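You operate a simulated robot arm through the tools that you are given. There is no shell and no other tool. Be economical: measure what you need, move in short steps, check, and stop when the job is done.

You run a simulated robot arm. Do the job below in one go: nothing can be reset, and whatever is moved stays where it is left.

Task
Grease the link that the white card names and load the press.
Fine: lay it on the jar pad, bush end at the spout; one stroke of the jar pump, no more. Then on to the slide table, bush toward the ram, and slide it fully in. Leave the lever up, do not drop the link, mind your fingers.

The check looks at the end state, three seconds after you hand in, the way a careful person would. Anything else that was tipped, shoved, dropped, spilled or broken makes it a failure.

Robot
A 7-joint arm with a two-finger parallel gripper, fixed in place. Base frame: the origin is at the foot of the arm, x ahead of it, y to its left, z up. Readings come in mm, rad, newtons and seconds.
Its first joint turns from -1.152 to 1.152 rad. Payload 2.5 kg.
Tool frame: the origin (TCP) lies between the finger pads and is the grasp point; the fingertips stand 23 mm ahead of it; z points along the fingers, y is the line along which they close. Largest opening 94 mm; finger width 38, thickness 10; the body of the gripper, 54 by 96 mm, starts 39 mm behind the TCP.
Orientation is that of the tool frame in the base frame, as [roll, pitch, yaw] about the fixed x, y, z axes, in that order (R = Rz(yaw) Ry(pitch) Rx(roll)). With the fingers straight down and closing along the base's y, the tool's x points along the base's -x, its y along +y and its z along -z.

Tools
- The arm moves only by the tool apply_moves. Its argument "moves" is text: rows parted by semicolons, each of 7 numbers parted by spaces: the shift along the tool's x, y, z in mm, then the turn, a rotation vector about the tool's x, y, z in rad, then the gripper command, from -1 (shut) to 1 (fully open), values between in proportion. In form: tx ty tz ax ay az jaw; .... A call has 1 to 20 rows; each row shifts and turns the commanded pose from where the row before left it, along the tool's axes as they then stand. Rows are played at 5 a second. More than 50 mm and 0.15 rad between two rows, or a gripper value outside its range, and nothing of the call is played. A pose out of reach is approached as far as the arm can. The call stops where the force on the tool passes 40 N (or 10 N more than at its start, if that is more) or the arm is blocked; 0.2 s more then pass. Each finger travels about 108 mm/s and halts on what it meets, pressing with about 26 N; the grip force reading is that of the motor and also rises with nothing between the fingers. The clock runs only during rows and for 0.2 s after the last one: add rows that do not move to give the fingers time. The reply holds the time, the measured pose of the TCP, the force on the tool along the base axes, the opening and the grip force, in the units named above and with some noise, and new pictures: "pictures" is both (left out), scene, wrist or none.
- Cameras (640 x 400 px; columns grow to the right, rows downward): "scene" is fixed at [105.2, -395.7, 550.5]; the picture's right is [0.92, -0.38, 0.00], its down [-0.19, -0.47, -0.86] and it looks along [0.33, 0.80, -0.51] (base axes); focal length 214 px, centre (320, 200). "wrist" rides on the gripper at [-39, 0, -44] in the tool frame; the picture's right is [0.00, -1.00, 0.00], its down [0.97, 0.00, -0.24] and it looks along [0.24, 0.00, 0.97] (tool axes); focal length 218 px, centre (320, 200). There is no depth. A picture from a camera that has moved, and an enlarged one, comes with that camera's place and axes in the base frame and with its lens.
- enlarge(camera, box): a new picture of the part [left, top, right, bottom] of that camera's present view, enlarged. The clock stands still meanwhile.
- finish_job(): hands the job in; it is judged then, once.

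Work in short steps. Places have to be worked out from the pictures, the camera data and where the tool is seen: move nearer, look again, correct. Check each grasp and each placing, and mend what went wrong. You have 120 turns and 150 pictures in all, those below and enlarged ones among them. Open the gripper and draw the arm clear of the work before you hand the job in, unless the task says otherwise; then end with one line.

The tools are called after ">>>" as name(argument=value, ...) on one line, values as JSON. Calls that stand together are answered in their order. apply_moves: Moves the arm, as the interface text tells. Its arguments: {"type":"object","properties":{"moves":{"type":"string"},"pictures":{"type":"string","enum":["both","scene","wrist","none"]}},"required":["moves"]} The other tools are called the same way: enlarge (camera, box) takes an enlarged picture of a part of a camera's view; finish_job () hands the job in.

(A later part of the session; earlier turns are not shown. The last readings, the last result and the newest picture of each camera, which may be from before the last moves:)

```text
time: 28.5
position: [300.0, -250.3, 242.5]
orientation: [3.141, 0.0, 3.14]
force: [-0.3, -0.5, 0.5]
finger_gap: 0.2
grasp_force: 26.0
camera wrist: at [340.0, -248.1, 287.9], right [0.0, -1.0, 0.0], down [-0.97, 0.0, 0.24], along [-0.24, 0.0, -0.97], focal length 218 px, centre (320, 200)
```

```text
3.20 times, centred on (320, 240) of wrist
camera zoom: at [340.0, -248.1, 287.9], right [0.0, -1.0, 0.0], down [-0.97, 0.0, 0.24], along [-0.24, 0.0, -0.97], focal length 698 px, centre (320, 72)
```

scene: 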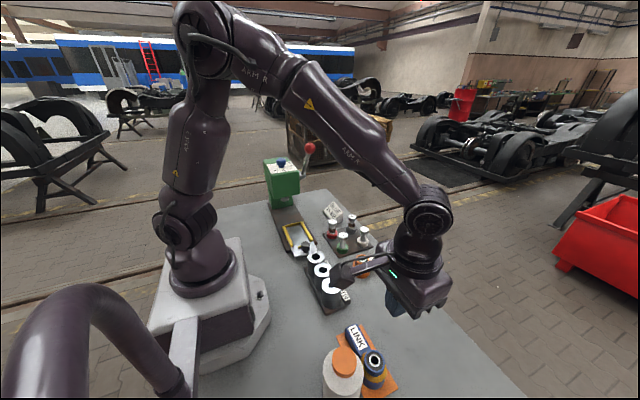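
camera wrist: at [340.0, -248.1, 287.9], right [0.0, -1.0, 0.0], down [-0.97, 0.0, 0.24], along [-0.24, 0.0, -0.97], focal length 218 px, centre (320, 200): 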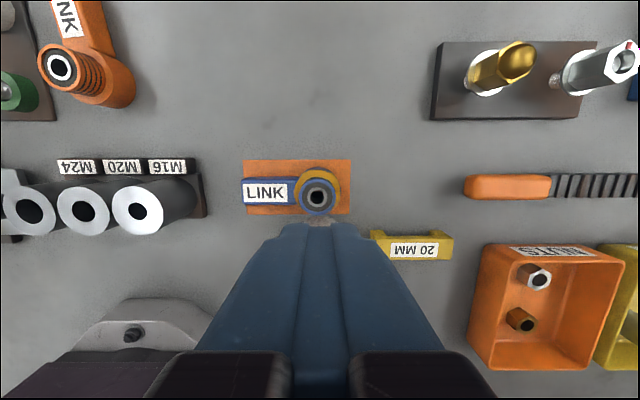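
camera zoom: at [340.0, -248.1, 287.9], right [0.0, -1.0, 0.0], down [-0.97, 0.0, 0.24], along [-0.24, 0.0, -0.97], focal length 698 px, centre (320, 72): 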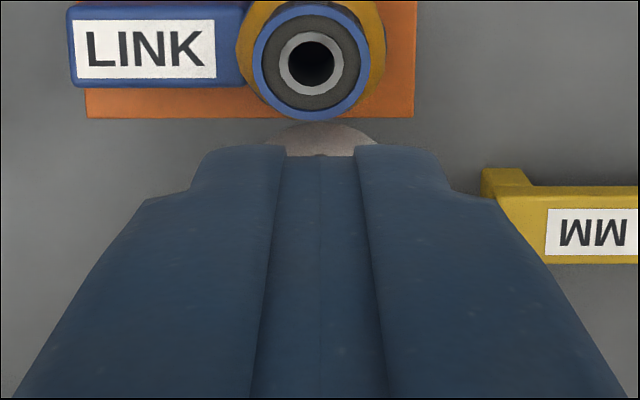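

One stroke delivered and the cap is back up; the collar is greased. Next I'll survey the slide table and press with open fingers before regrasping.

>>> apply_moves(moves="0 0 -30 0 0 0 1;0 45 0 0 0 0 1;0 45 0 0 0 0 1;0 45 0 0 0 0 1;0 45 0 0 0 0 1;0 45 0 0 0 0 1;0 45 0 0 0 0 1;-20 40 0 0 0 0 1;0 0 0 0 0 0 1")

>>> enlarge(camera="wrist", box=[160, 120, 480, 320])

>>> enlarge(camera="scene", box=[260, 200, 330, 270])

```text
time: 30.5
position: [320.7, 62.1, 271.1]
orientation: [-3.141, 0.001, 3.141]
force: [0.4, 0.4, 0.0]
finger_gap: 93.8
grasp_force: 0.1
camera wrist: at [360.0, 63.0, 316.5], right [0.0, -1.0, 0.0], down [-0.97, 0.0, 0.24], along [-0.24, 0.0, -0.97], focal length 218 px, centre (320, 200)
```

scene: 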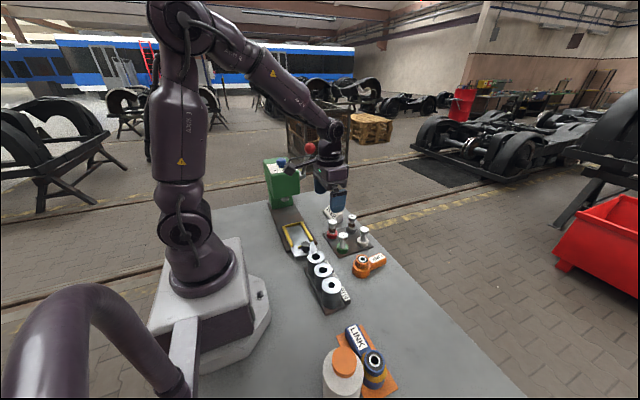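
wrist: 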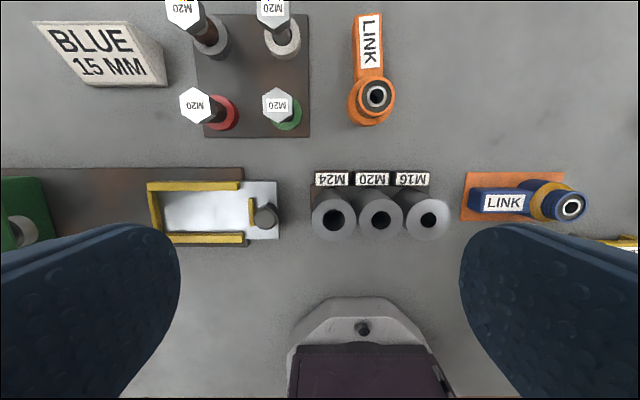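

```text
2.00 times, centred on (320, 220) of wrist
camera zoom: at [360.0, 63.0, 316.5], right [0.0, -1.0, 0.0], down [-0.97, 0.0, 0.24], along [-0.24, 0.0, -0.97], focal length 436 px, centre (320, 160)
```

zoom: 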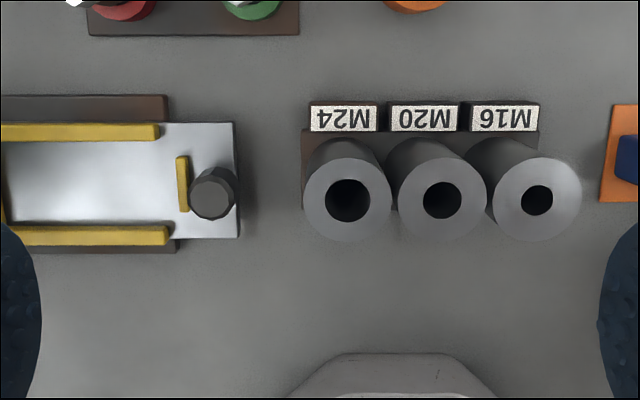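

```text
5.71 times, centred on (295, 235) of scene
camera zoom: at [105.2, -395.7, 550.5], right [0.92, -0.38, 0.0], down [-0.19, -0.47, -0.86], along [0.33, 0.8, -0.51], focal length 1226 px, centre (463, 0)
```

zoom: 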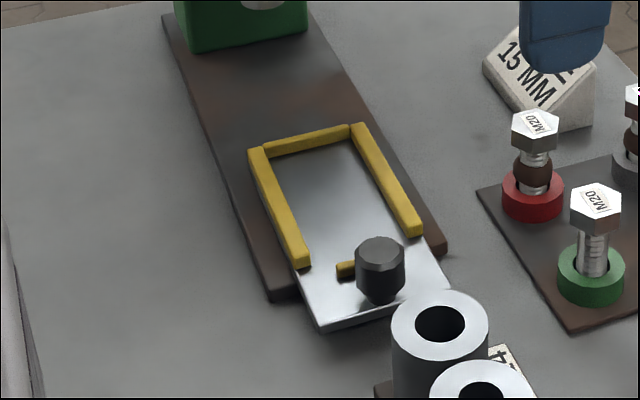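

Tray top is at z ≈ 17, inner width x ≈ 235..300, fence inner end y ≈ 290, rear stop ≈ 165, knob at (271, 132, top 55); ram near y ≈ 396. I'll regrasp the handle with the hand turned the other way (yaw +π/2), so that after the 180° flip the sensor box points away from the press.

>>> apply_moves(moves="7 -45 0 0 0 0 0.3;7 -45 0 0 0 0 0.3;7 -45 0 0 0 0 0.3;7 -45 0 0 0 0 0.3;7 -45 0 0 0 0 0.3;0 -23 0 0 0 0.14 0.3;0 0 0 0 0 0.143 0.3;0 0 0 0 0 0.143 0.3;0 0 0 0 0 0.143 0.3;0 0 0 0 0 0.143 0.3;0 0 0 0 0 0.143 0.3;0 0 0 0 0 0.143 0.3;0 0 0 0 0 0.143 0.3;0 0 0 0 0 0.143 0.3;0 0 0 0 0 0.143 0.3;0 0 0 0 0 0.143 0.3;0 0 0 0 0 0 0.3")

```text
time: 34.1
position: [286.7, -187.2, 272.0]
orientation: [3.141, -0.001, 1.568]
force: [0.1, -0.3, -0.5]
finger_gap: 61.1
grasp_force: 0.0
camera wrist: at [286.9, -224.5, 316.6], right [-1.0, 0.0, 0.0], down [0.0, 0.97, 0.24], along [0.0, 0.24, -0.97], focal length 218 px, centre (320, 200)
```

scene: 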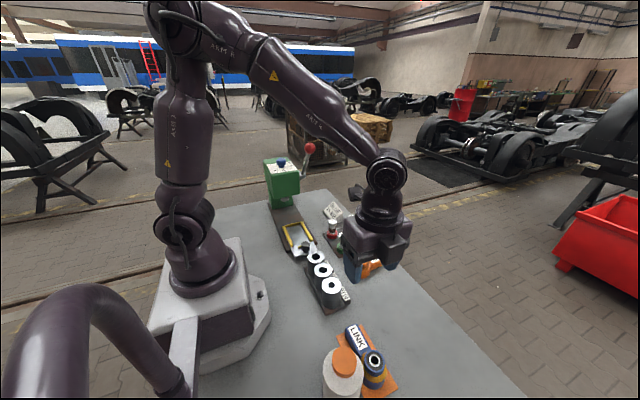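
wrist: 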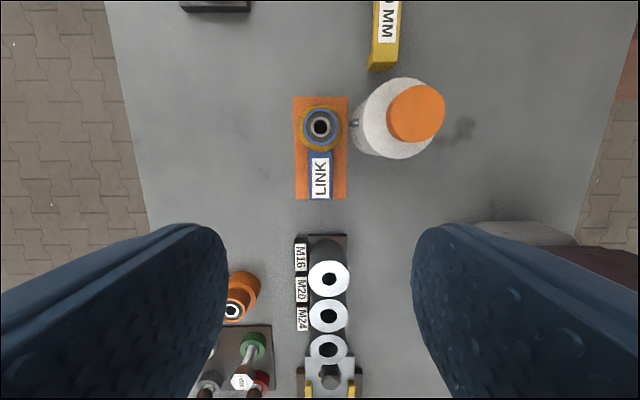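

Clear top view: the link lies straight at x ≈ 287 with bush at y ≈ -245 and grease around the collar. Fingers are centred over the handle, so I'll descend to z ≈ 62.

>>> apply_moves(moves="0 0 45 0 0 0 0.3;0 0 45 0 0 0 0.3;0 0 45 0 0 0 0.3;0 0 40 0 0 0 0.3;0 0 35 0 0 0 0.3;0 0 0 0 0 0 0.3")

```text
time: 35.5
position: [285.1, -183.9, 60.4]
orientation: [3.142, 0.001, 1.569]
force: [-0.4, 0.2, 0.4]
finger_gap: 61.1
grasp_force: 0.0
camera wrist: at [286.3, -221.8, 105.4], right [-1.0, 0.0, 0.0], down [0.0, 0.97, 0.24], along [0.0, 0.24, -0.97], focal length 218 px, centre (320, 200)
```

scene: 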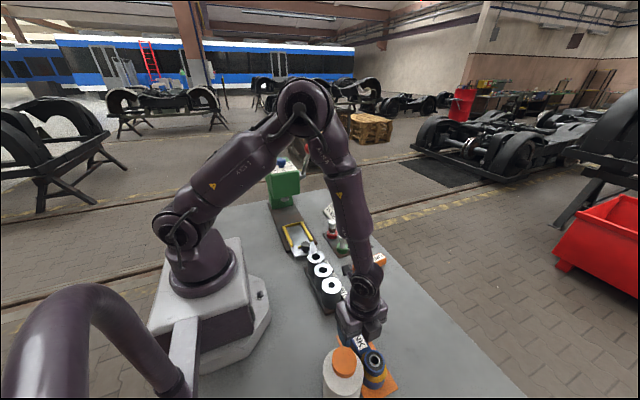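
wrist: 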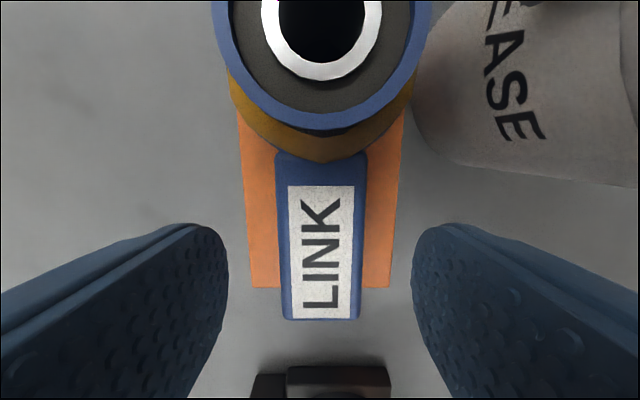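

Centred on the handle. Final descent to z ≈ 31 and close.

>>> apply_moves(moves="0 0 15 0 0 0 0.3;0 0 13 0 0 0 0.3;0 0 1.5 0 0 0 0.3;0 0 0 0 0 0 0;0 0 0 0 0 0 -0.6;0 0 0 0 0 0 -1;0 0 0 0 0 0 -1", pictures="wrist")

```text
time: 37.1
position: [286.2, -186.1, 32.1]
orientation: [-3.14, -0.001, 1.57]
force: [0.1, -0.7, 0.2]
finger_gap: 31.9
grasp_force: 25.7
camera wrist: at [287.2, -223.8, 76.5], right [-1.0, 0.0, 0.0], down [0.0, 0.97, 0.24], along [0.0, 0.24, -0.97], focal length 218 px, centre (320, 200)
```

wrist: 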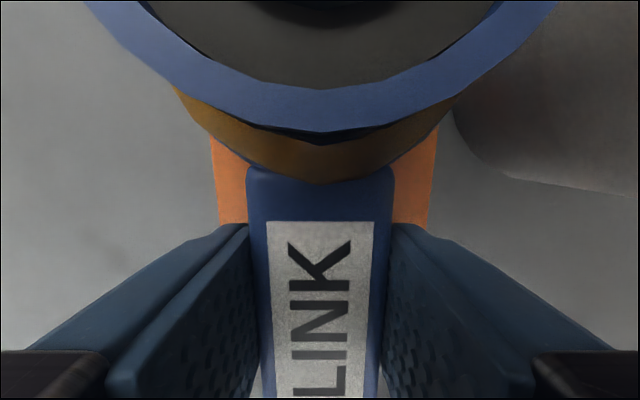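

Gripped (31.9 mm). I'll lift 4 mm, shift +x away from the spout, then raise.

>>> apply_moves(moves="0 0 -4 0 0 0 -1;0 12 0 0 0 0 -1;0 12 -5 0 0 0 -1;0 0 -40 0 0 0 -1;0 0 -45 0 0 0 -1;0 0 -45 0 0 0 -1;0 0 -30 0 0 0 -1;0 0 0 0 0 0 -1")

```text
time: 38.9
position: [311.6, -188.7, 203.3]
orientation: [-3.141, -0.002, 1.571]
force: [-0.3, -0.5, -5.8]
finger_gap: 32.0
grasp_force: 26.0
camera wrist: at [312.2, -225.4, 247.2], right [-1.0, 0.0, 0.0], down [0.0, 0.97, 0.24], along [0.0, 0.24, -0.97], focal length 218 px, centre (320, 200)
```

scene: 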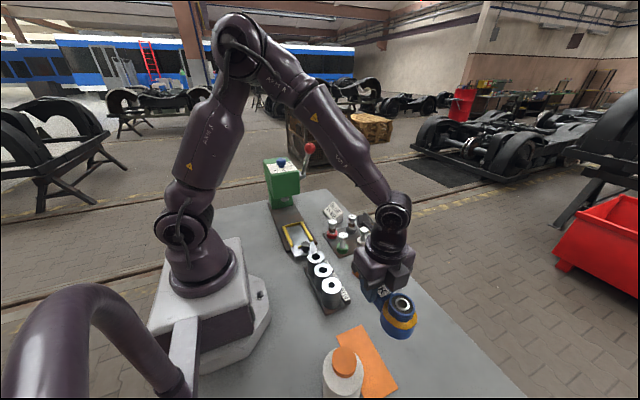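
wrist: 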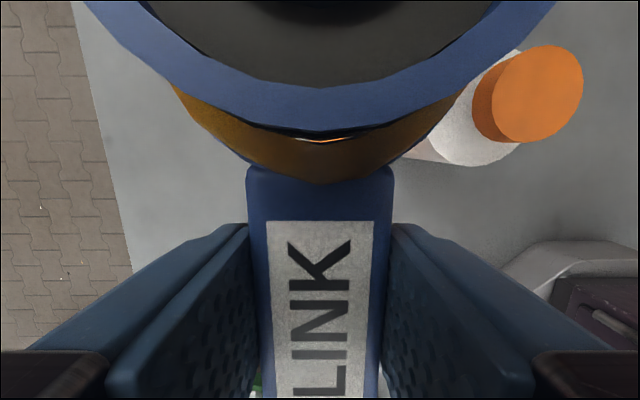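

Held level. I'll now rotate half a turn so the bush swings via +x to face +y.

>>> apply_moves(moves="0 0 0 0 0 -0.149 -1;0 0 0 0 0 -0.149 -1;0 0 0 0 0 -0.149 -1;0 0 0 0 0 -0.149 -1;0 0 0 0 0 -0.149 -1;0 0 0 0 0 -0.149 -1;0 0 0 0 0 -0.149 -1;0 0 0 0 0 -0.149 -1;0 0 0 0 0 -0.149 -1;0 0 0 0 0 -0.149 -1;0 0 0 0 0 -0.149 -1;0 0 0 0 0 -0.149 -1;0 0 0 0 0 -0.149 -1;0 0 0 0 0 -0.149 -1;0 0 0 0 0 -0.149 -1;0 0 0 0 0 -0.149 -1;0 0 0 0 0 -0.149 -1;0 0 0 0 0 -0.149 -1;0 0 0 0 0 -0.149 -1;0 0 0 0 0 -0.149 -1", pictures="none")

```text
time: 43.1
position: [309.2, -187.6, 201.2]
orientation: [-3.141, 0.0, -1.729]
force: [-0.2, 0.2, -6.2]
finger_gap: 31.7
grasp_force: 26.0
```

>>> apply_moves(moves="0 0 0 0 0 -0.149 -1;0 0 0 0 0 -0.009 -1;-44 5 0 0 0 0 -1;-44 5 0 0 0 0 -1;-44 5 0 0 0 0 -1;-44 5 0 0 0 0 -1;-44 5 0 0 0 0 -1;-44 5 0 0 0 0 -1;-44 5 0 0 0 0 -1;-44 5 0 0 0 0 -1;-10 0 0 0 0 0 -1;0 0 0 0 0 0 -1")

>>> enlarge(camera="scene", box=[230, 130, 350, 260])

```text
time: 45.7
position: [273.5, 175.4, 201.8]
orientation: [3.141, 0.001, -1.574]
force: [0.8, 0.6, -5.4]
finger_gap: 32.1
grasp_force: 26.0
camera wrist: at [273.6, 215.6, 246.0], right [1.0, 0.0, 0.0], down [0.0, -0.97, 0.24], along [0.0, -0.24, -0.97], focal length 218 px, centre (320, 200)
```

scene: 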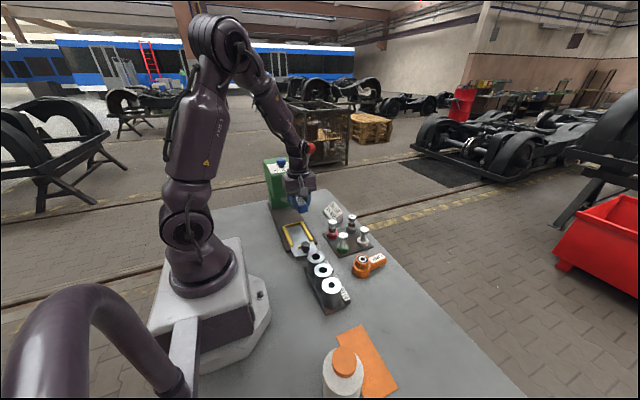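
wrist: 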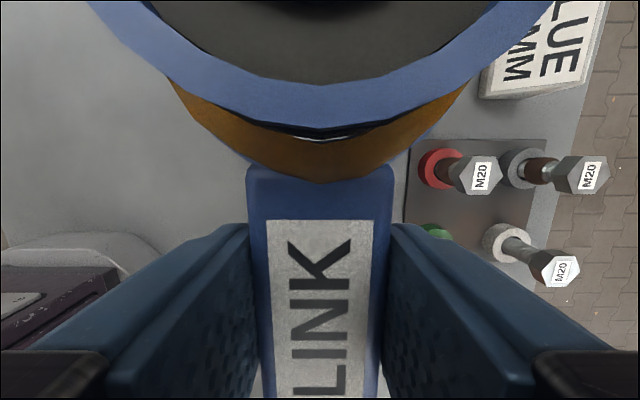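

```text
3.08 times, centred on (290, 195) of scene
camera zoom: at [105.2, -395.7, 550.5], right [0.92, -0.38, 0.0], down [-0.19, -0.47, -0.86], along [0.33, 0.8, -0.51], focal length 660 px, centre (412, 215)
```

zoom: 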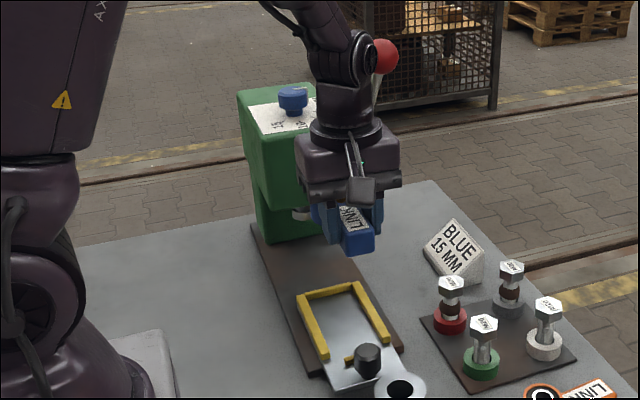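

The tray fence from the scene view: centre x ≈ 269.5, far inner wall y ≈ 287, rear stop ≈ 164. The link is ~121 mm long so it's a snug fit; I'll lower to z ≈ 95 above it and look closely.

>>> apply_moves(moves="-23 4 0 0 0 0 -1;0 0 35 0 0 0 -1;0 0 40 0 0 0 -1;0 0 30 0 0 0 -1;0 0 0 0 0 0 -1;0 0 0 0 0 0 -1", pictures="wrist")

>>> enlarge(camera="scene", box=[265, 190, 335, 260])

```text
time: 47.1
position: [267.4, 198.4, 96.1]
orientation: [3.14, -0.001, -1.575]
force: [-0.3, -0.1, -5.4]
finger_gap: 31.8
grasp_force: 26.0
camera wrist: at [267.9, 238.7, 140.9], right [1.0, 0.0, 0.0], down [0.0, -0.97, 0.24], along [0.0, -0.24, -0.97], focal length 218 px, centre (320, 200)
```

wrist: 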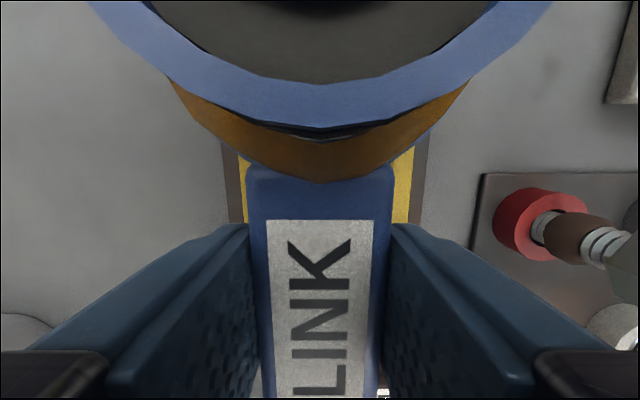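

```text
5.71 times, centred on (300, 225) of scene
camera zoom: at [105.2, -395.7, 550.5], right [0.92, -0.38, 0.0], down [-0.19, -0.47, -0.86], along [0.33, 0.8, -0.51], focal length 1226 px, centre (434, 57)
```

zoom: 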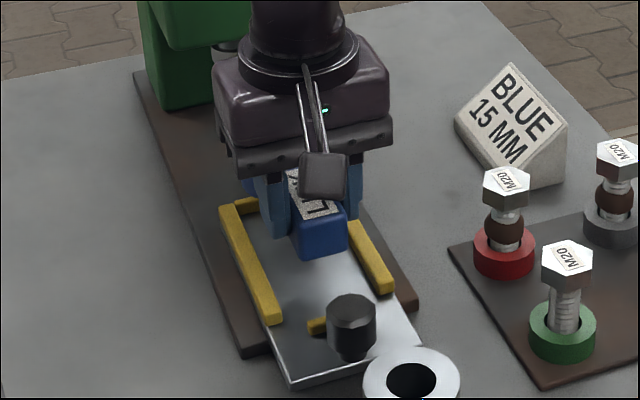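

Rails seen in the wrist view say the tray centre is ~2.8 mm to +x of the link; I'll correct that and lower to just above the rails, then compare the handle tip with the rear stop.

>>> apply_moves(moves="0 -2.8 15 0 0 0 -1;0 0 17 0 0 0 -1;0 0 0 0 0 0 -1", pictures="wrist")

>>> enlarge(camera="scene", box=[275, 205, 325, 255])

>>> enlarge(camera="wrist", box=[200, 120, 440, 270])

```text
time: 47.9
position: [269.4, 196.7, 64.8]
orientation: [3.141, 0.001, -1.575]
force: [1.0, -0.2, -5.8]
finger_gap: 31.6
grasp_force: 26.0
camera wrist: at [271.4, 238.6, 109.2], right [1.0, 0.0, 0.0], down [0.0, -0.97, 0.24], along [0.0, -0.24, -0.97], focal length 218 px, centre (320, 200)
```

wrist: 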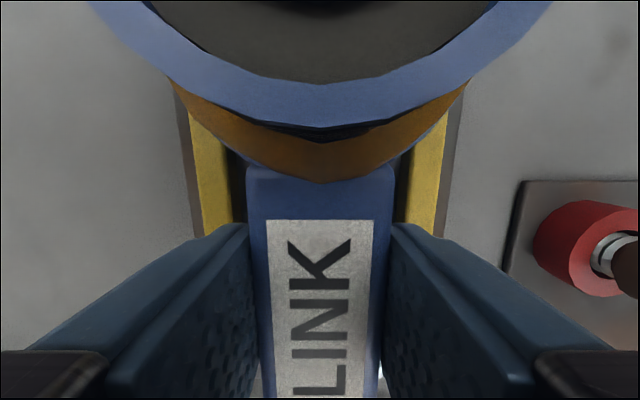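

```text
8.00 times, centred on (300, 230) of scene
camera zoom: at [105.2, -395.7, 550.5], right [0.92, -0.38, 0.0], down [-0.19, -0.47, -0.86], along [0.33, 0.8, -0.51], focal length 1716 px, centre (480, -40)
```

zoom: 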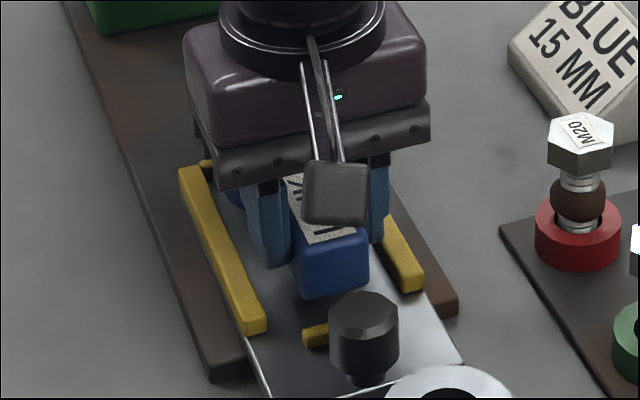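

```text
2.67 times, centred on (320, 195) of wrist
camera zoom: at [271.4, 238.6, 109.2], right [1.0, 0.0, 0.0], down [0.0, -0.97, 0.24], along [0.0, -0.24, -0.97], focal length 582 px, centre (320, 213)
```

zoom: 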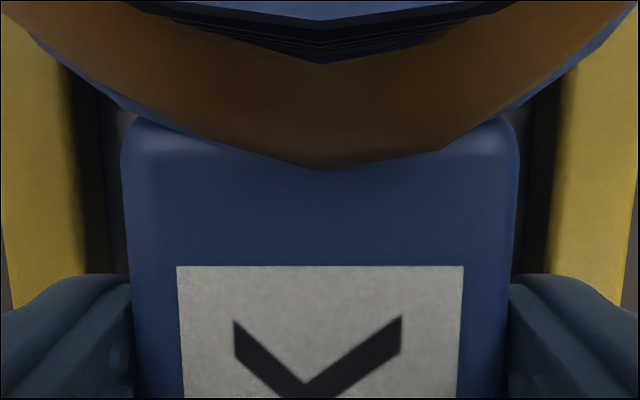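

Laterally centred between the rails (68 mm gap for a 57 mm ring). I'll shift 2 mm back toward -y as a compromise and lower slowly, watching for early contact.

>>> apply_moves(moves="2 0 4 0 0 0 -1;0 0 4 0 0 0 -1;0 0 3 0 0 0 -1;0 0 2 0 0 0 -1;0 0 0 0 0 0 -1", pictures="none")

>>> enlarge(camera="scene", box=[275, 205, 325, 255])

```text
time: 49.1
position: [269.5, 196.2, 51.5]
orientation: [3.14, 0.002, -1.573]
force: [0.8, -1.0, -5.7]
finger_gap: 31.8
grasp_force: 25.8
```

```text
8.00 times, centred on (300, 230) of scene
camera zoom: at [105.2, -395.7, 550.5], right [0.92, -0.38, 0.0], down [-0.19, -0.47, -0.86], along [0.33, 0.8, -0.51], focal length 1716 px, centre (480, -40)
```

zoom: 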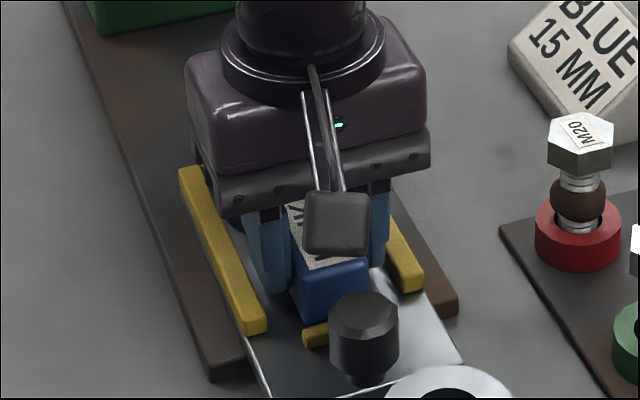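

No contact though the link is below rail-top height, so it fits within the fence. Continue down gently.

>>> apply_moves(moves="0 0 2 0 0 0 -1;0 0 1.5 0 0 0 -1;0 0 1 0 0 0 -1;0 0 0 0 0 0 -1", pictures="none")

>>> enlarge(camera="scene", box=[275, 205, 325, 255])

```text
time: 50.1
position: [269.6, 196.9, 48.1]
orientation: [-3.141, 0.001, -1.574]
force: [-6.3, 0.9, 19.9]
finger_gap: 31.9
grasp_force: 26.3
```

```text
8.00 times, centred on (300, 230) of scene
camera zoom: at [105.1, -395.7, 550.4], right [0.92, -0.38, 0.0], down [-0.19, -0.47, -0.86], along [0.33, 0.8, -0.51], focal length 1716 px, centre (480, -40)
```

zoom: 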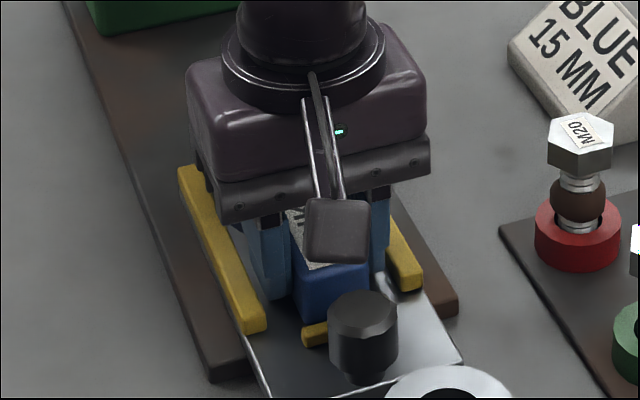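

Contact at z ≈ 48, matching seating on the tray plate. I'll ease off 0.5 mm and open only slightly (≈42 mm) so the fingers stay between the rails.

>>> apply_moves(moves="0 0 -0.7 0 0 0 -1;0 0 0 0 0 0 -0.2;0 0 0 0 0 0 -0.1;0 0 0 0 0 0 -0.1", pictures="wrist")

```text
time: 51.1
position: [269.5, 196.5, 47.6]
orientation: [3.141, 0.0, -1.575]
force: [1.3, -1.8, -1.0]
finger_gap: 41.6
grasp_force: 0.0
camera wrist: at [270.8, 237.1, 92.4], right [1.0, 0.0, 0.0], down [0.0, -0.97, 0.24], along [0.0, -0.24, -0.97], focal length 218 px, centre (320, 200)
```

wrist: 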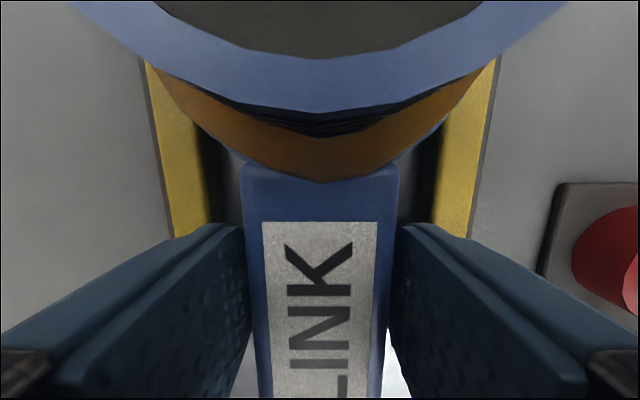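

Released. I'll rise slowly straight up, then back off toward -y for a look at the placement.

>>> apply_moves(moves="0 0 -15 0 0 0 -0.1;0 0 -35 0 0 0 -0.1;0 0 -45 0 0 0 0;0 0 -45 0 0 0 0;40 0 0 0 0 0 0;45 0 0 0 0 0 0;0 0 0 0 0 0 0")

>>> enlarge(camera="scene", box=[255, 150, 335, 260])

>>> enlarge(camera="wrist", box=[240, 0, 420, 250])

```text
time: 52.7
position: [269.6, 109.2, 186.1]
orientation: [3.14, 0.002, -1.574]
force: [0.7, -1.0, -0.1]
finger_gap: 46.9
grasp_force: 0.1
camera wrist: at [271.3, 150.7, 232.5], right [1.0, 0.0, 0.0], down [0.0, -0.97, 0.24], along [0.0, -0.24, -0.97], focal length 218 px, centre (320, 200)
```

scene: 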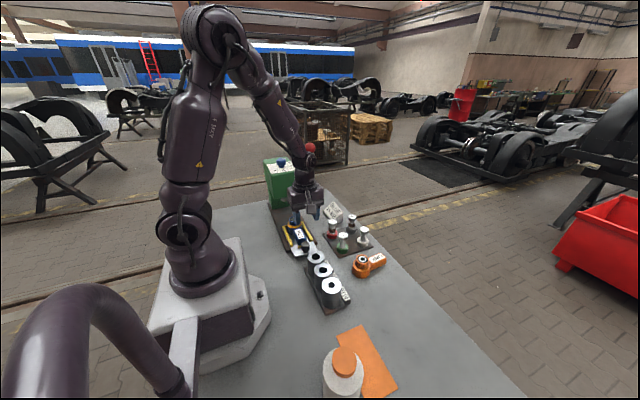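
wrist: 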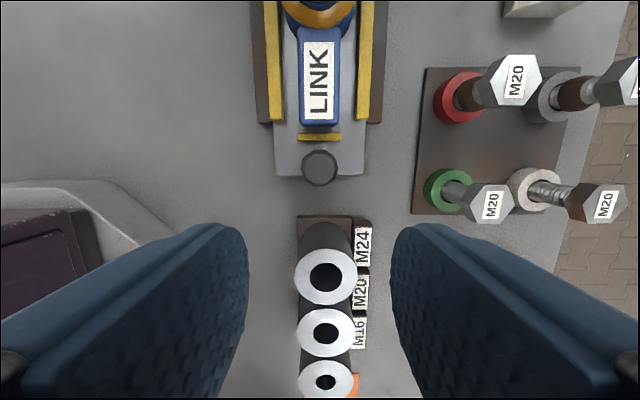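

```text
3.64 times, centred on (295, 205) of scene
camera zoom: at [105.2, -395.7, 550.5], right [0.92, -0.38, 0.0], down [-0.19, -0.47, -0.86], along [0.33, 0.8, -0.51], focal length 780 px, centre (411, 182)
```

zoom: 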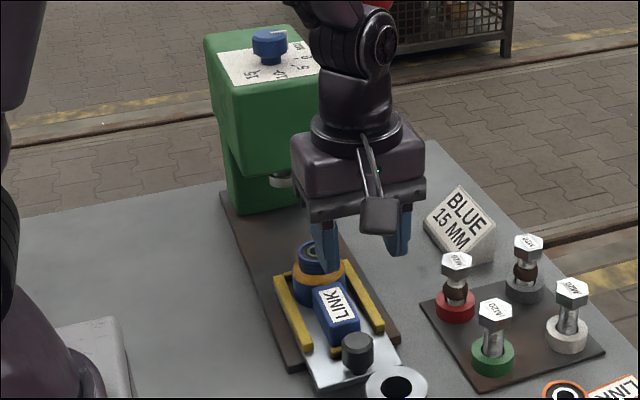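

```text
1.60 times, centred on (330, 125) of wrist
camera zoom: at [271.3, 150.7, 232.5], right [1.0, 0.0, 0.0], down [0.0, -0.97, 0.24], along [0.0, -0.24, -0.97], focal length 349 px, centre (304, 320)
```

zoom: 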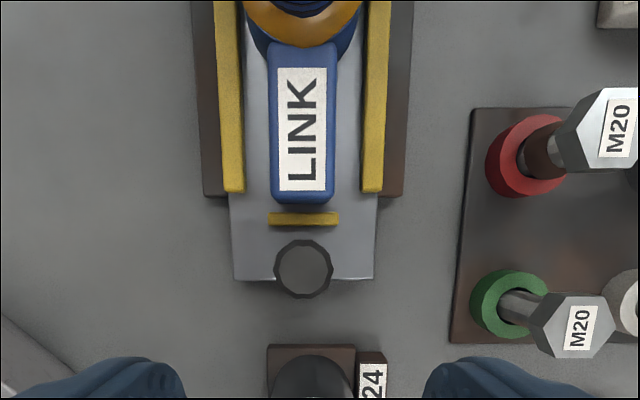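

The link is properly seated: centred between the rails, bush toward the ram, handle just ahead of the rear stop. I'll open the jaw to ~66 mm, move over the knob (271, 133) and descend to z ≈ 85 to check.

>>> apply_moves(moves="-24 0 0 0 0 0 0.4;0 -1 35 0 0 0 0.4;0 0 35 0 0 0 0.4;0 0 28 0 0 0 0.4;0 0 0 0 0 0 0.4")

>>> enlarge(camera="scene", box=[255, 180, 345, 270])

```text
time: 53.9
position: [269.9, 136.1, 89.4]
orientation: [3.141, -0.002, -1.575]
force: [-0.1, 0.2, 0.6]
finger_gap: 65.7
grasp_force: 0.0
camera wrist: at [271.5, 176.0, 134.2], right [1.0, 0.0, 0.0], down [0.0, -0.97, 0.24], along [0.0, -0.24, -0.97], focal length 218 px, centre (320, 200)
```

scene: 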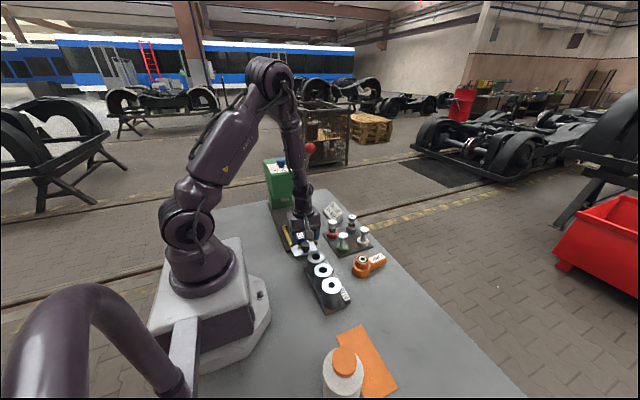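
wrist: 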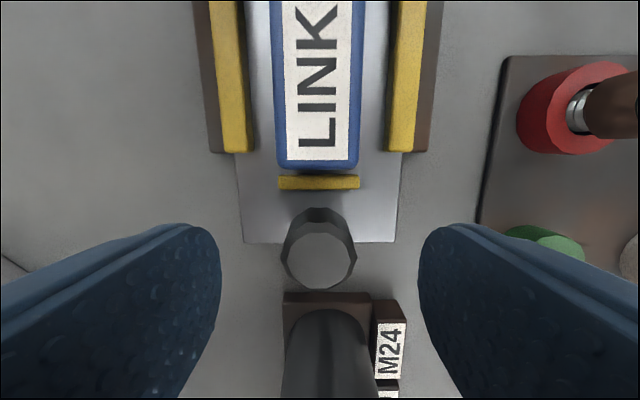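

```text
4.44 times, centred on (300, 225) of scene
camera zoom: at [105.2, -395.7, 550.5], right [0.92, -0.38, 0.0], down [-0.19, -0.47, -0.86], along [0.33, 0.8, -0.51], focal length 953 px, centre (409, 89)
```

zoom: 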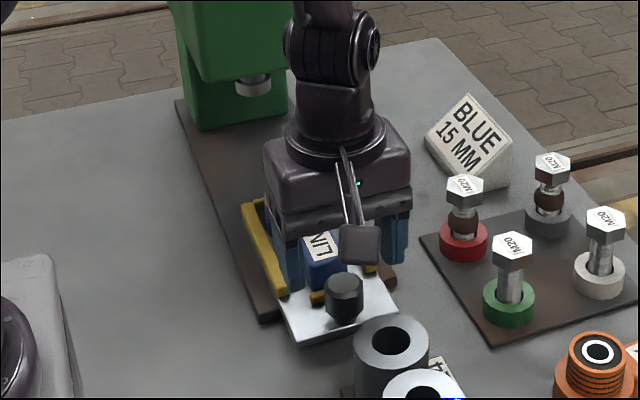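

Knob is centred between the fingers. Down 40 mm and grip it.

>>> apply_moves(moves="0.5 0 20 0 0 0 0.4;0 0 15 0 0 0 0.4;0 0 5 0 0 0 0.4;0 0 0 0 0 0 -0.2;0 0 0 0 0 0 -0.6;0 0 0 0 0 0 -1;0 0 0 0 0 0 -1")

```text
time: 55.5
position: [269.8, 134.1, 49.8]
orientation: [3.138, 0.0, -1.575]
force: [-15.5, 0.6, -0.8]
finger_gap: 39.6
grasp_force: 45.0
camera wrist: at [271.0, 175.8, 94.9], right [1.0, 0.0, 0.0], down [0.0, -0.97, 0.24], along [0.0, -0.24, -0.97], focal length 218 px, centre (320, 200)
```

scene: 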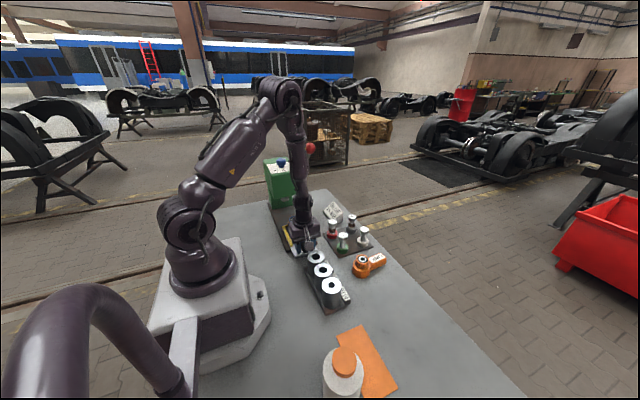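
wrist: 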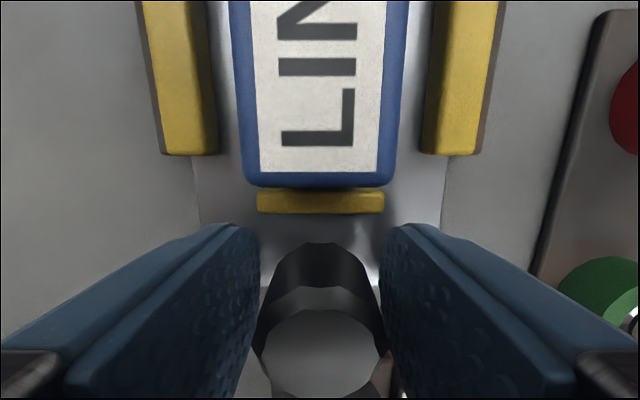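

The fingers stopped at 39.6 mm with a sideways force, so one finger may be meeting something off-centre. I'll look closer before pushing.

>>> enlarge(camera="wrist", box=[220, 220, 420, 400])

>>> enlarge(camera="scene", box=[280, 215, 330, 265])

```text
2.22 times, centred on (320, 310) of wrist
camera zoom: at [271.0, 175.8, 94.9], right [1.0, 0.0, 0.0], down [0.0, -0.97, 0.24], along [0.0, -0.24, -0.97], focal length 485 px, centre (320, -44)
```

zoom: 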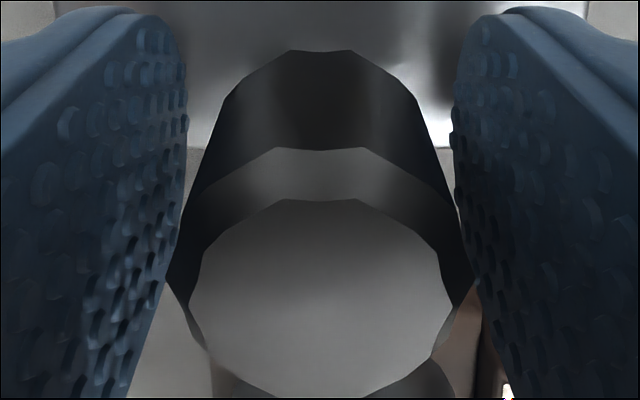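

```text
8.00 times, centred on (305, 240) of scene
camera zoom: at [105.2, -395.7, 550.5], right [0.92, -0.38, 0.0], down [-0.19, -0.47, -0.86], along [0.33, 0.8, -0.51], focal length 1716 px, centre (440, -120)
```

zoom: 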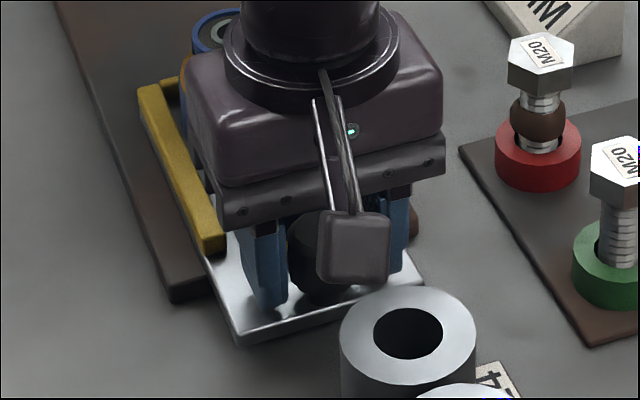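

The knob's body is about 37 mm wide and nearly touches both fingers; I'm just ~1-2 mm off-centre. I'll shift 1.5 mm toward -x to even it out.

>>> apply_moves(moves="0 0 0 0 0 0 -0.05;0 1.5 0 0 0 0 -0.05;0 0 0 0 0 0 -0.3;0 0 0 0 0 0 -1;0 0 0 0 0 0 -1", pictures="none")

```text
time: 56.7
position: [269.9, 133.9, 51.3]
orientation: [-3.139, 0.004, -1.574]
force: [-2.7, 0.3, 9.0]
finger_gap: 39.9
grasp_force: 45.2
```

Side force is now small and the knob is held. Push +y slowly, 24 mm first.

>>> apply_moves(moves="-4 0 0 0 0 0 -1;-5 0 0 0 0 0 -1;-5 0 0 0 0 0 -1;-5 0 0 0 0 0 -1;-5 0 0 0 0 0 -1;0 0 0 0 0 0 -1")

>>> enlarge(camera="scene", box=[255, 170, 335, 260])

```text
time: 58.1
position: [269.4, 159.5, 50.2]
orientation: [-3.142, 0.0, -1.572]
force: [-3.4, -0.3, 22.7]
finger_gap: 40.1
grasp_force: 44.6
camera wrist: at [270.9, 199.9, 95.3], right [1.0, 0.0, 0.0], down [0.0, -0.97, 0.24], along [0.0, -0.24, -0.97], focal length 218 px, centre (320, 200)
```

scene: 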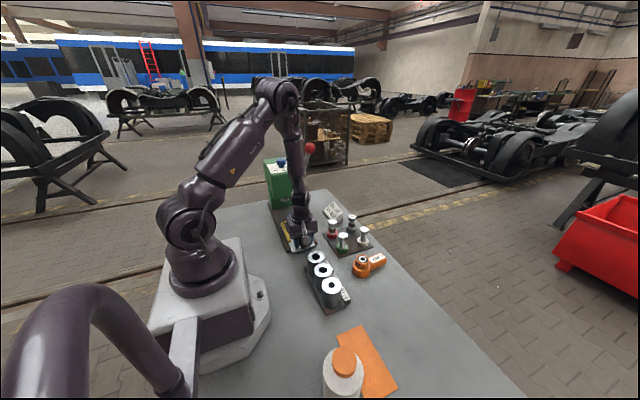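
wrist: 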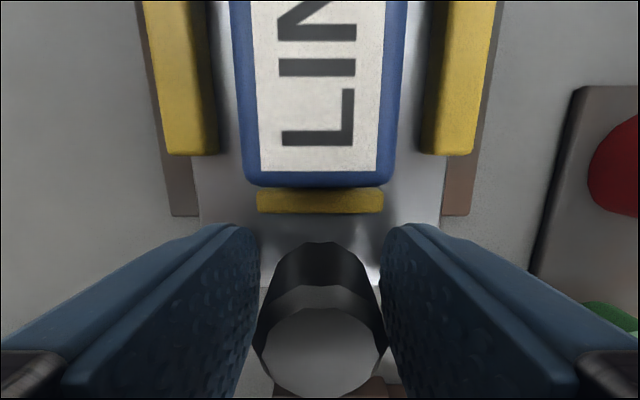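

```text
4.44 times, centred on (295, 215) of scene
camera zoom: at [105.1, -395.7, 550.4], right [0.92, -0.38, 0.0], down [-0.19, -0.47, -0.86], along [0.33, 0.8, -0.51], focal length 953 px, centre (431, 133)
```

zoom: 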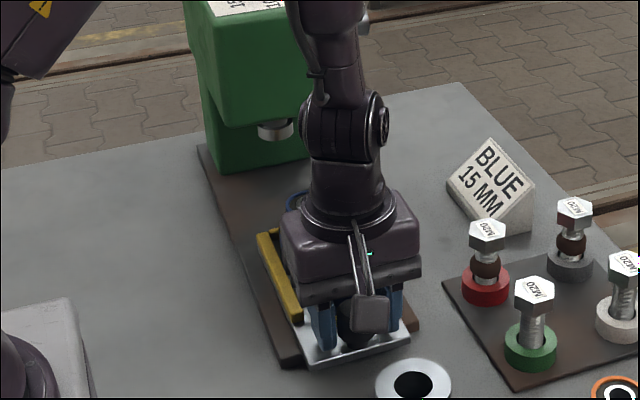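

The tray slides along with the link, no resistance in y. I'll relieve the downward load slightly and continue.

>>> apply_moves(moves="-6 0 -0.6 0 0 0 -1;-7 0 0 0 0 0 -1;-7 0 0 0 0 0 -1;-7 0 0 0 0 0 -1;-7 0 0 0 0 0 -1;-7 0 0 0 0 0 -1;-7 0 0 0 0 0 -1;-7 0 0 0 0 0 -1;0 0 0 0 0 0 -1")

>>> enlarge(camera="scene", box=[255, 150, 335, 240])

```text
time: 60.1
position: [269.9, 213.9, 50.3]
orientation: [3.141, 0.001, -1.57]
force: [-1.0, -1.0, 25.4]
finger_gap: 39.9
grasp_force: 44.6
camera wrist: at [270.8, 255.4, 95.4], right [1.0, 0.0, 0.0], down [0.0, -0.97, 0.24], along [0.0, -0.24, -0.97], focal length 218 px, centre (320, 200)
```

scene: 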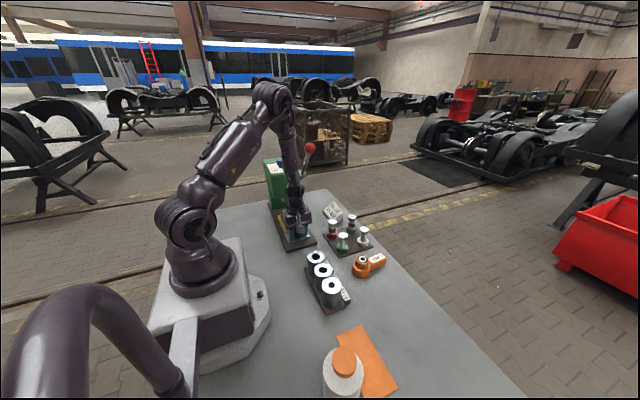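
wrist: 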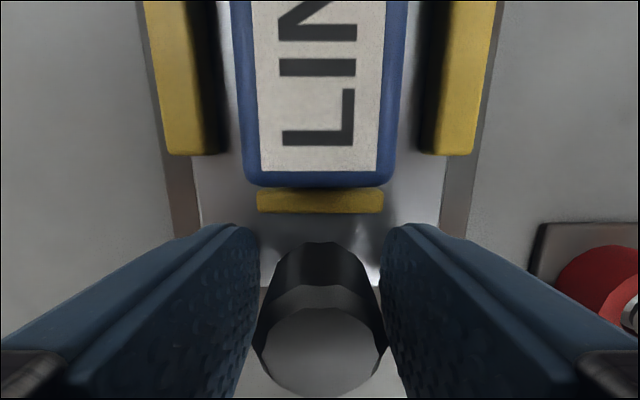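

```text
4.44 times, centred on (295, 195) of scene
camera zoom: at [105.1, -395.7, 550.4], right [0.92, -0.38, 0.0], down [-0.19, -0.47, -0.86], along [0.33, 0.8, -0.51], focal length 953 px, centre (431, 222)
```

zoom: 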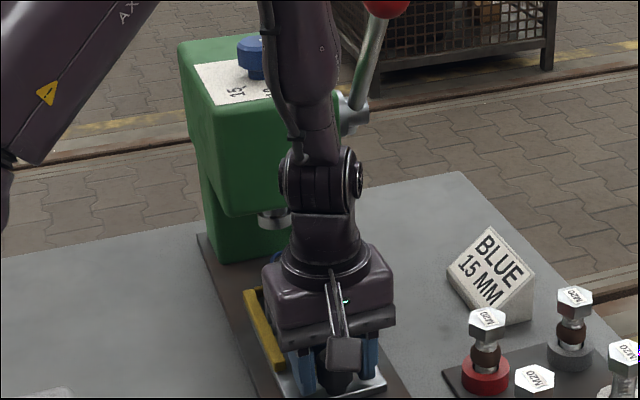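

Sliding well, hand still clear of the press head. I'll relieve the vertical load again and continue until the stop.

>>> apply_moves(moves="0 0 -1 0 0 0 -1;-6 0 -0.5 0 0 0 -1;-6 0 0 0 0 0 -1;-6 0 0 0 0 0 -1;-6 0 0 0 0 0 -1;-6 0 0 0 0 0 -1;0 0 0 0 0 0 -1")

>>> enlarge(camera="scene", box=[255, 150, 335, 240])

```text
time: 61.7
position: [269.8, 242.8, 50.5]
orientation: [3.141, -0.002, -1.576]
force: [16.8, -1.0, -33.6]
finger_gap: 40.0
grasp_force: 45.3
camera wrist: at [270.9, 284.6, 95.9], right [1.0, 0.0, 0.0], down [0.0, -0.97, 0.24], along [0.0, -0.24, -0.97], focal length 218 px, centre (320, 200)
```

scene: 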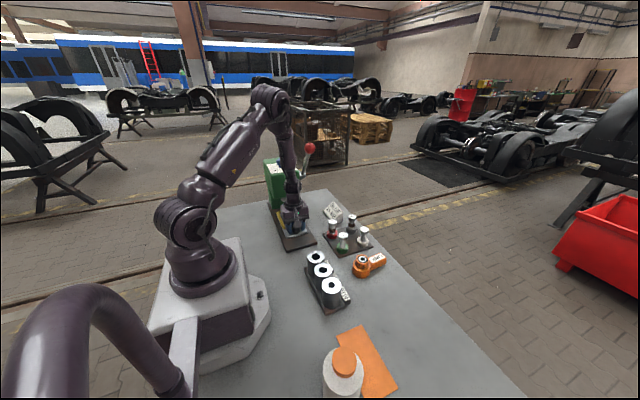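
wrist: 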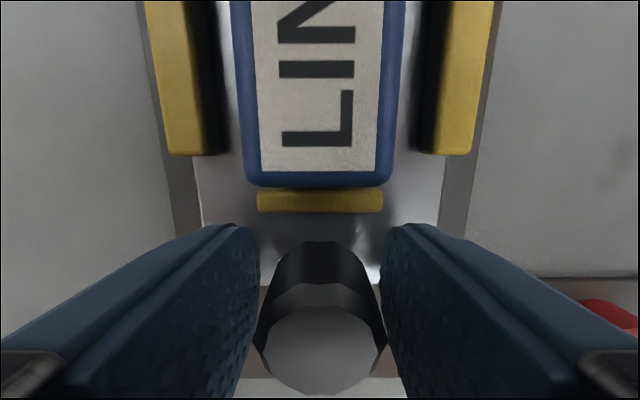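

```text
4.44 times, centred on (295, 195) of scene
camera zoom: at [105.3, -395.6, 550.5], right [0.92, -0.38, 0.0], down [-0.19, -0.47, -0.86], along [0.33, 0.8, -0.51], focal length 953 px, centre (431, 222)
```

zoom: 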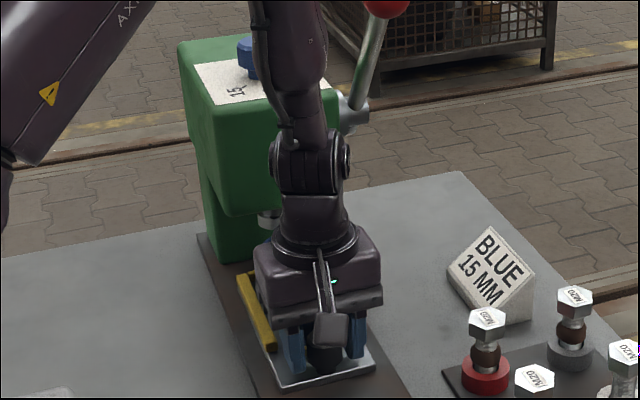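

The vertical load flipped to pulling up, so I'll lower by 0.9 mm and nudge x to even the loads, then continue the slide.

>>> apply_moves(moves="0 -0.4 0.85 0 0 0 -1;-5 0 0 0 0 0 -1;-5 0 0 0 0 0 -1;-5 0 0 0 0 0 -1;-5 0 0 0 0 0 -1;0 0 0 0 0 0 -1")

>>> enlarge(camera="scene", box=[255, 150, 335, 240])

```text
time: 63.1
position: [270.2, 263.1, 51.9]
orientation: [-3.141, 0.001, -1.575]
force: [14.1, 2.0, -25.1]
finger_gap: 40.0
grasp_force: 44.8
camera wrist: at [270.8, 303.7, 96.1], right [1.0, 0.0, 0.0], down [0.0, -0.97, 0.24], along [0.0, -0.24, -0.97], focal length 218 px, centre (320, 200)
```

scene: 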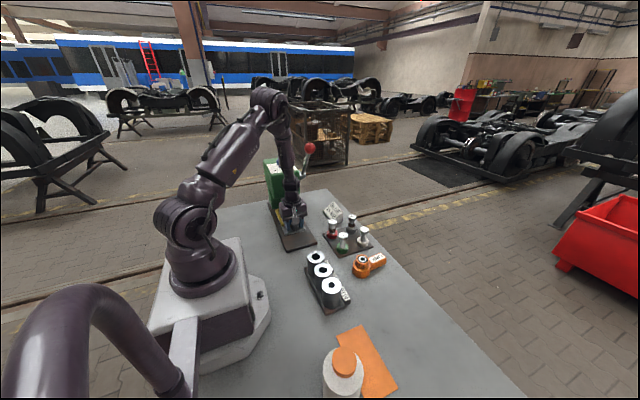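
wrist: 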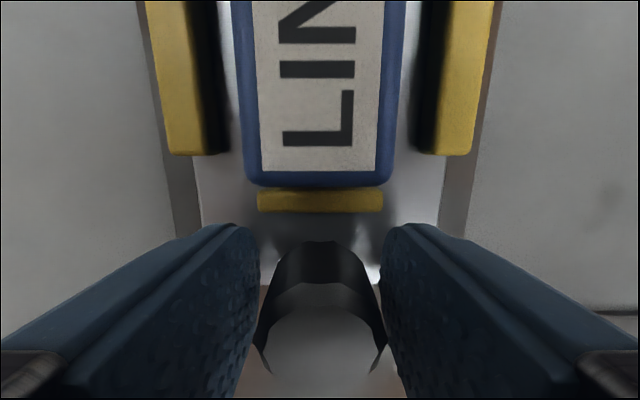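

```text
4.44 times, centred on (295, 195) of scene
camera zoom: at [105.3, -395.6, 550.5], right [0.92, -0.38, 0.0], down [-0.19, -0.47, -0.86], along [0.33, 0.8, -0.51], focal length 953 px, centre (431, 222)
```

zoom: 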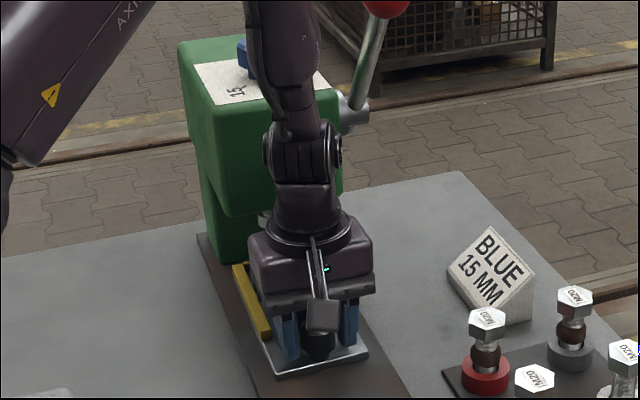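

No y-resistance yet, but I estimate the press head's front at y ≈ 335, so carrying the hand much further could crowd it. I'll release the knob, and push it from behind with closed fingers instead, which keeps the hand ~37 mm farther back.

>>> apply_moves(moves="0 -0.4 0.6 0 0 0 -1;0 0 0 0 0 0 -0.1;0 0 0 0 0 0 0.3;0 0 -20 0 0 0 0.3;0 0 -35 0 0 0 0.3;40 0 0 0 0 0 0.3;40 0 0 0 0 0 -1;0 0 0 0 0 0 -1;0 0 0 0 0 0 -1")

>>> enlarge(camera="scene", box=[255, 150, 335, 240])

```text
time: 65.1
position: [270.3, 181.9, 105.8]
orientation: [3.141, 0.002, -1.575]
force: [0.4, -0.5, 0.8]
finger_gap: 0.0
grasp_force: 25.9
camera wrist: at [271.0, 223.4, 150.4], right [1.0, 0.0, 0.0], down [0.0, -0.97, 0.24], along [0.0, -0.24, -0.97], focal length 218 px, centre (320, 200)
```

scene: 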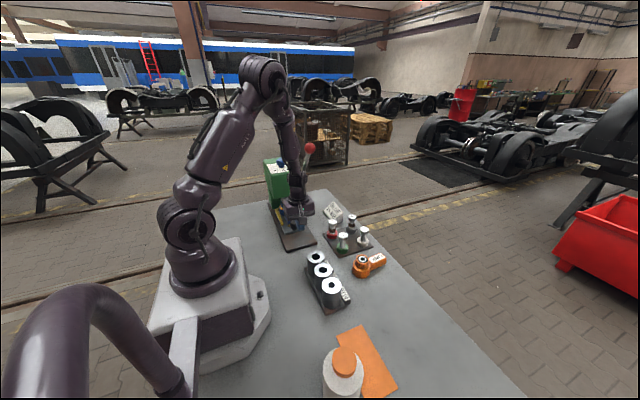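
wrist: 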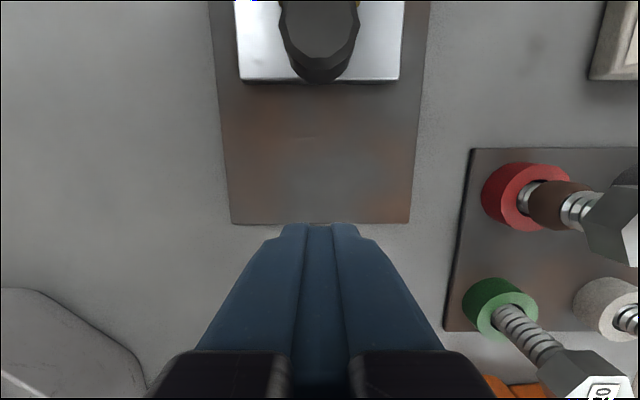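

```text
4.44 times, centred on (295, 195) of scene
camera zoom: at [105.2, -395.7, 550.5], right [0.92, -0.38, 0.0], down [-0.19, -0.47, -0.86], along [0.33, 0.8, -0.51], focal length 953 px, centre (431, 222)
```

zoom: 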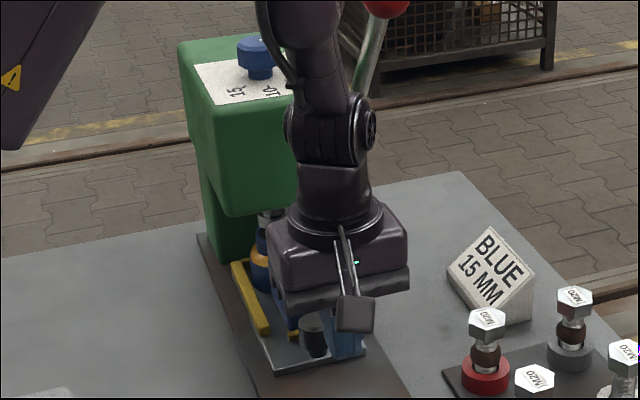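

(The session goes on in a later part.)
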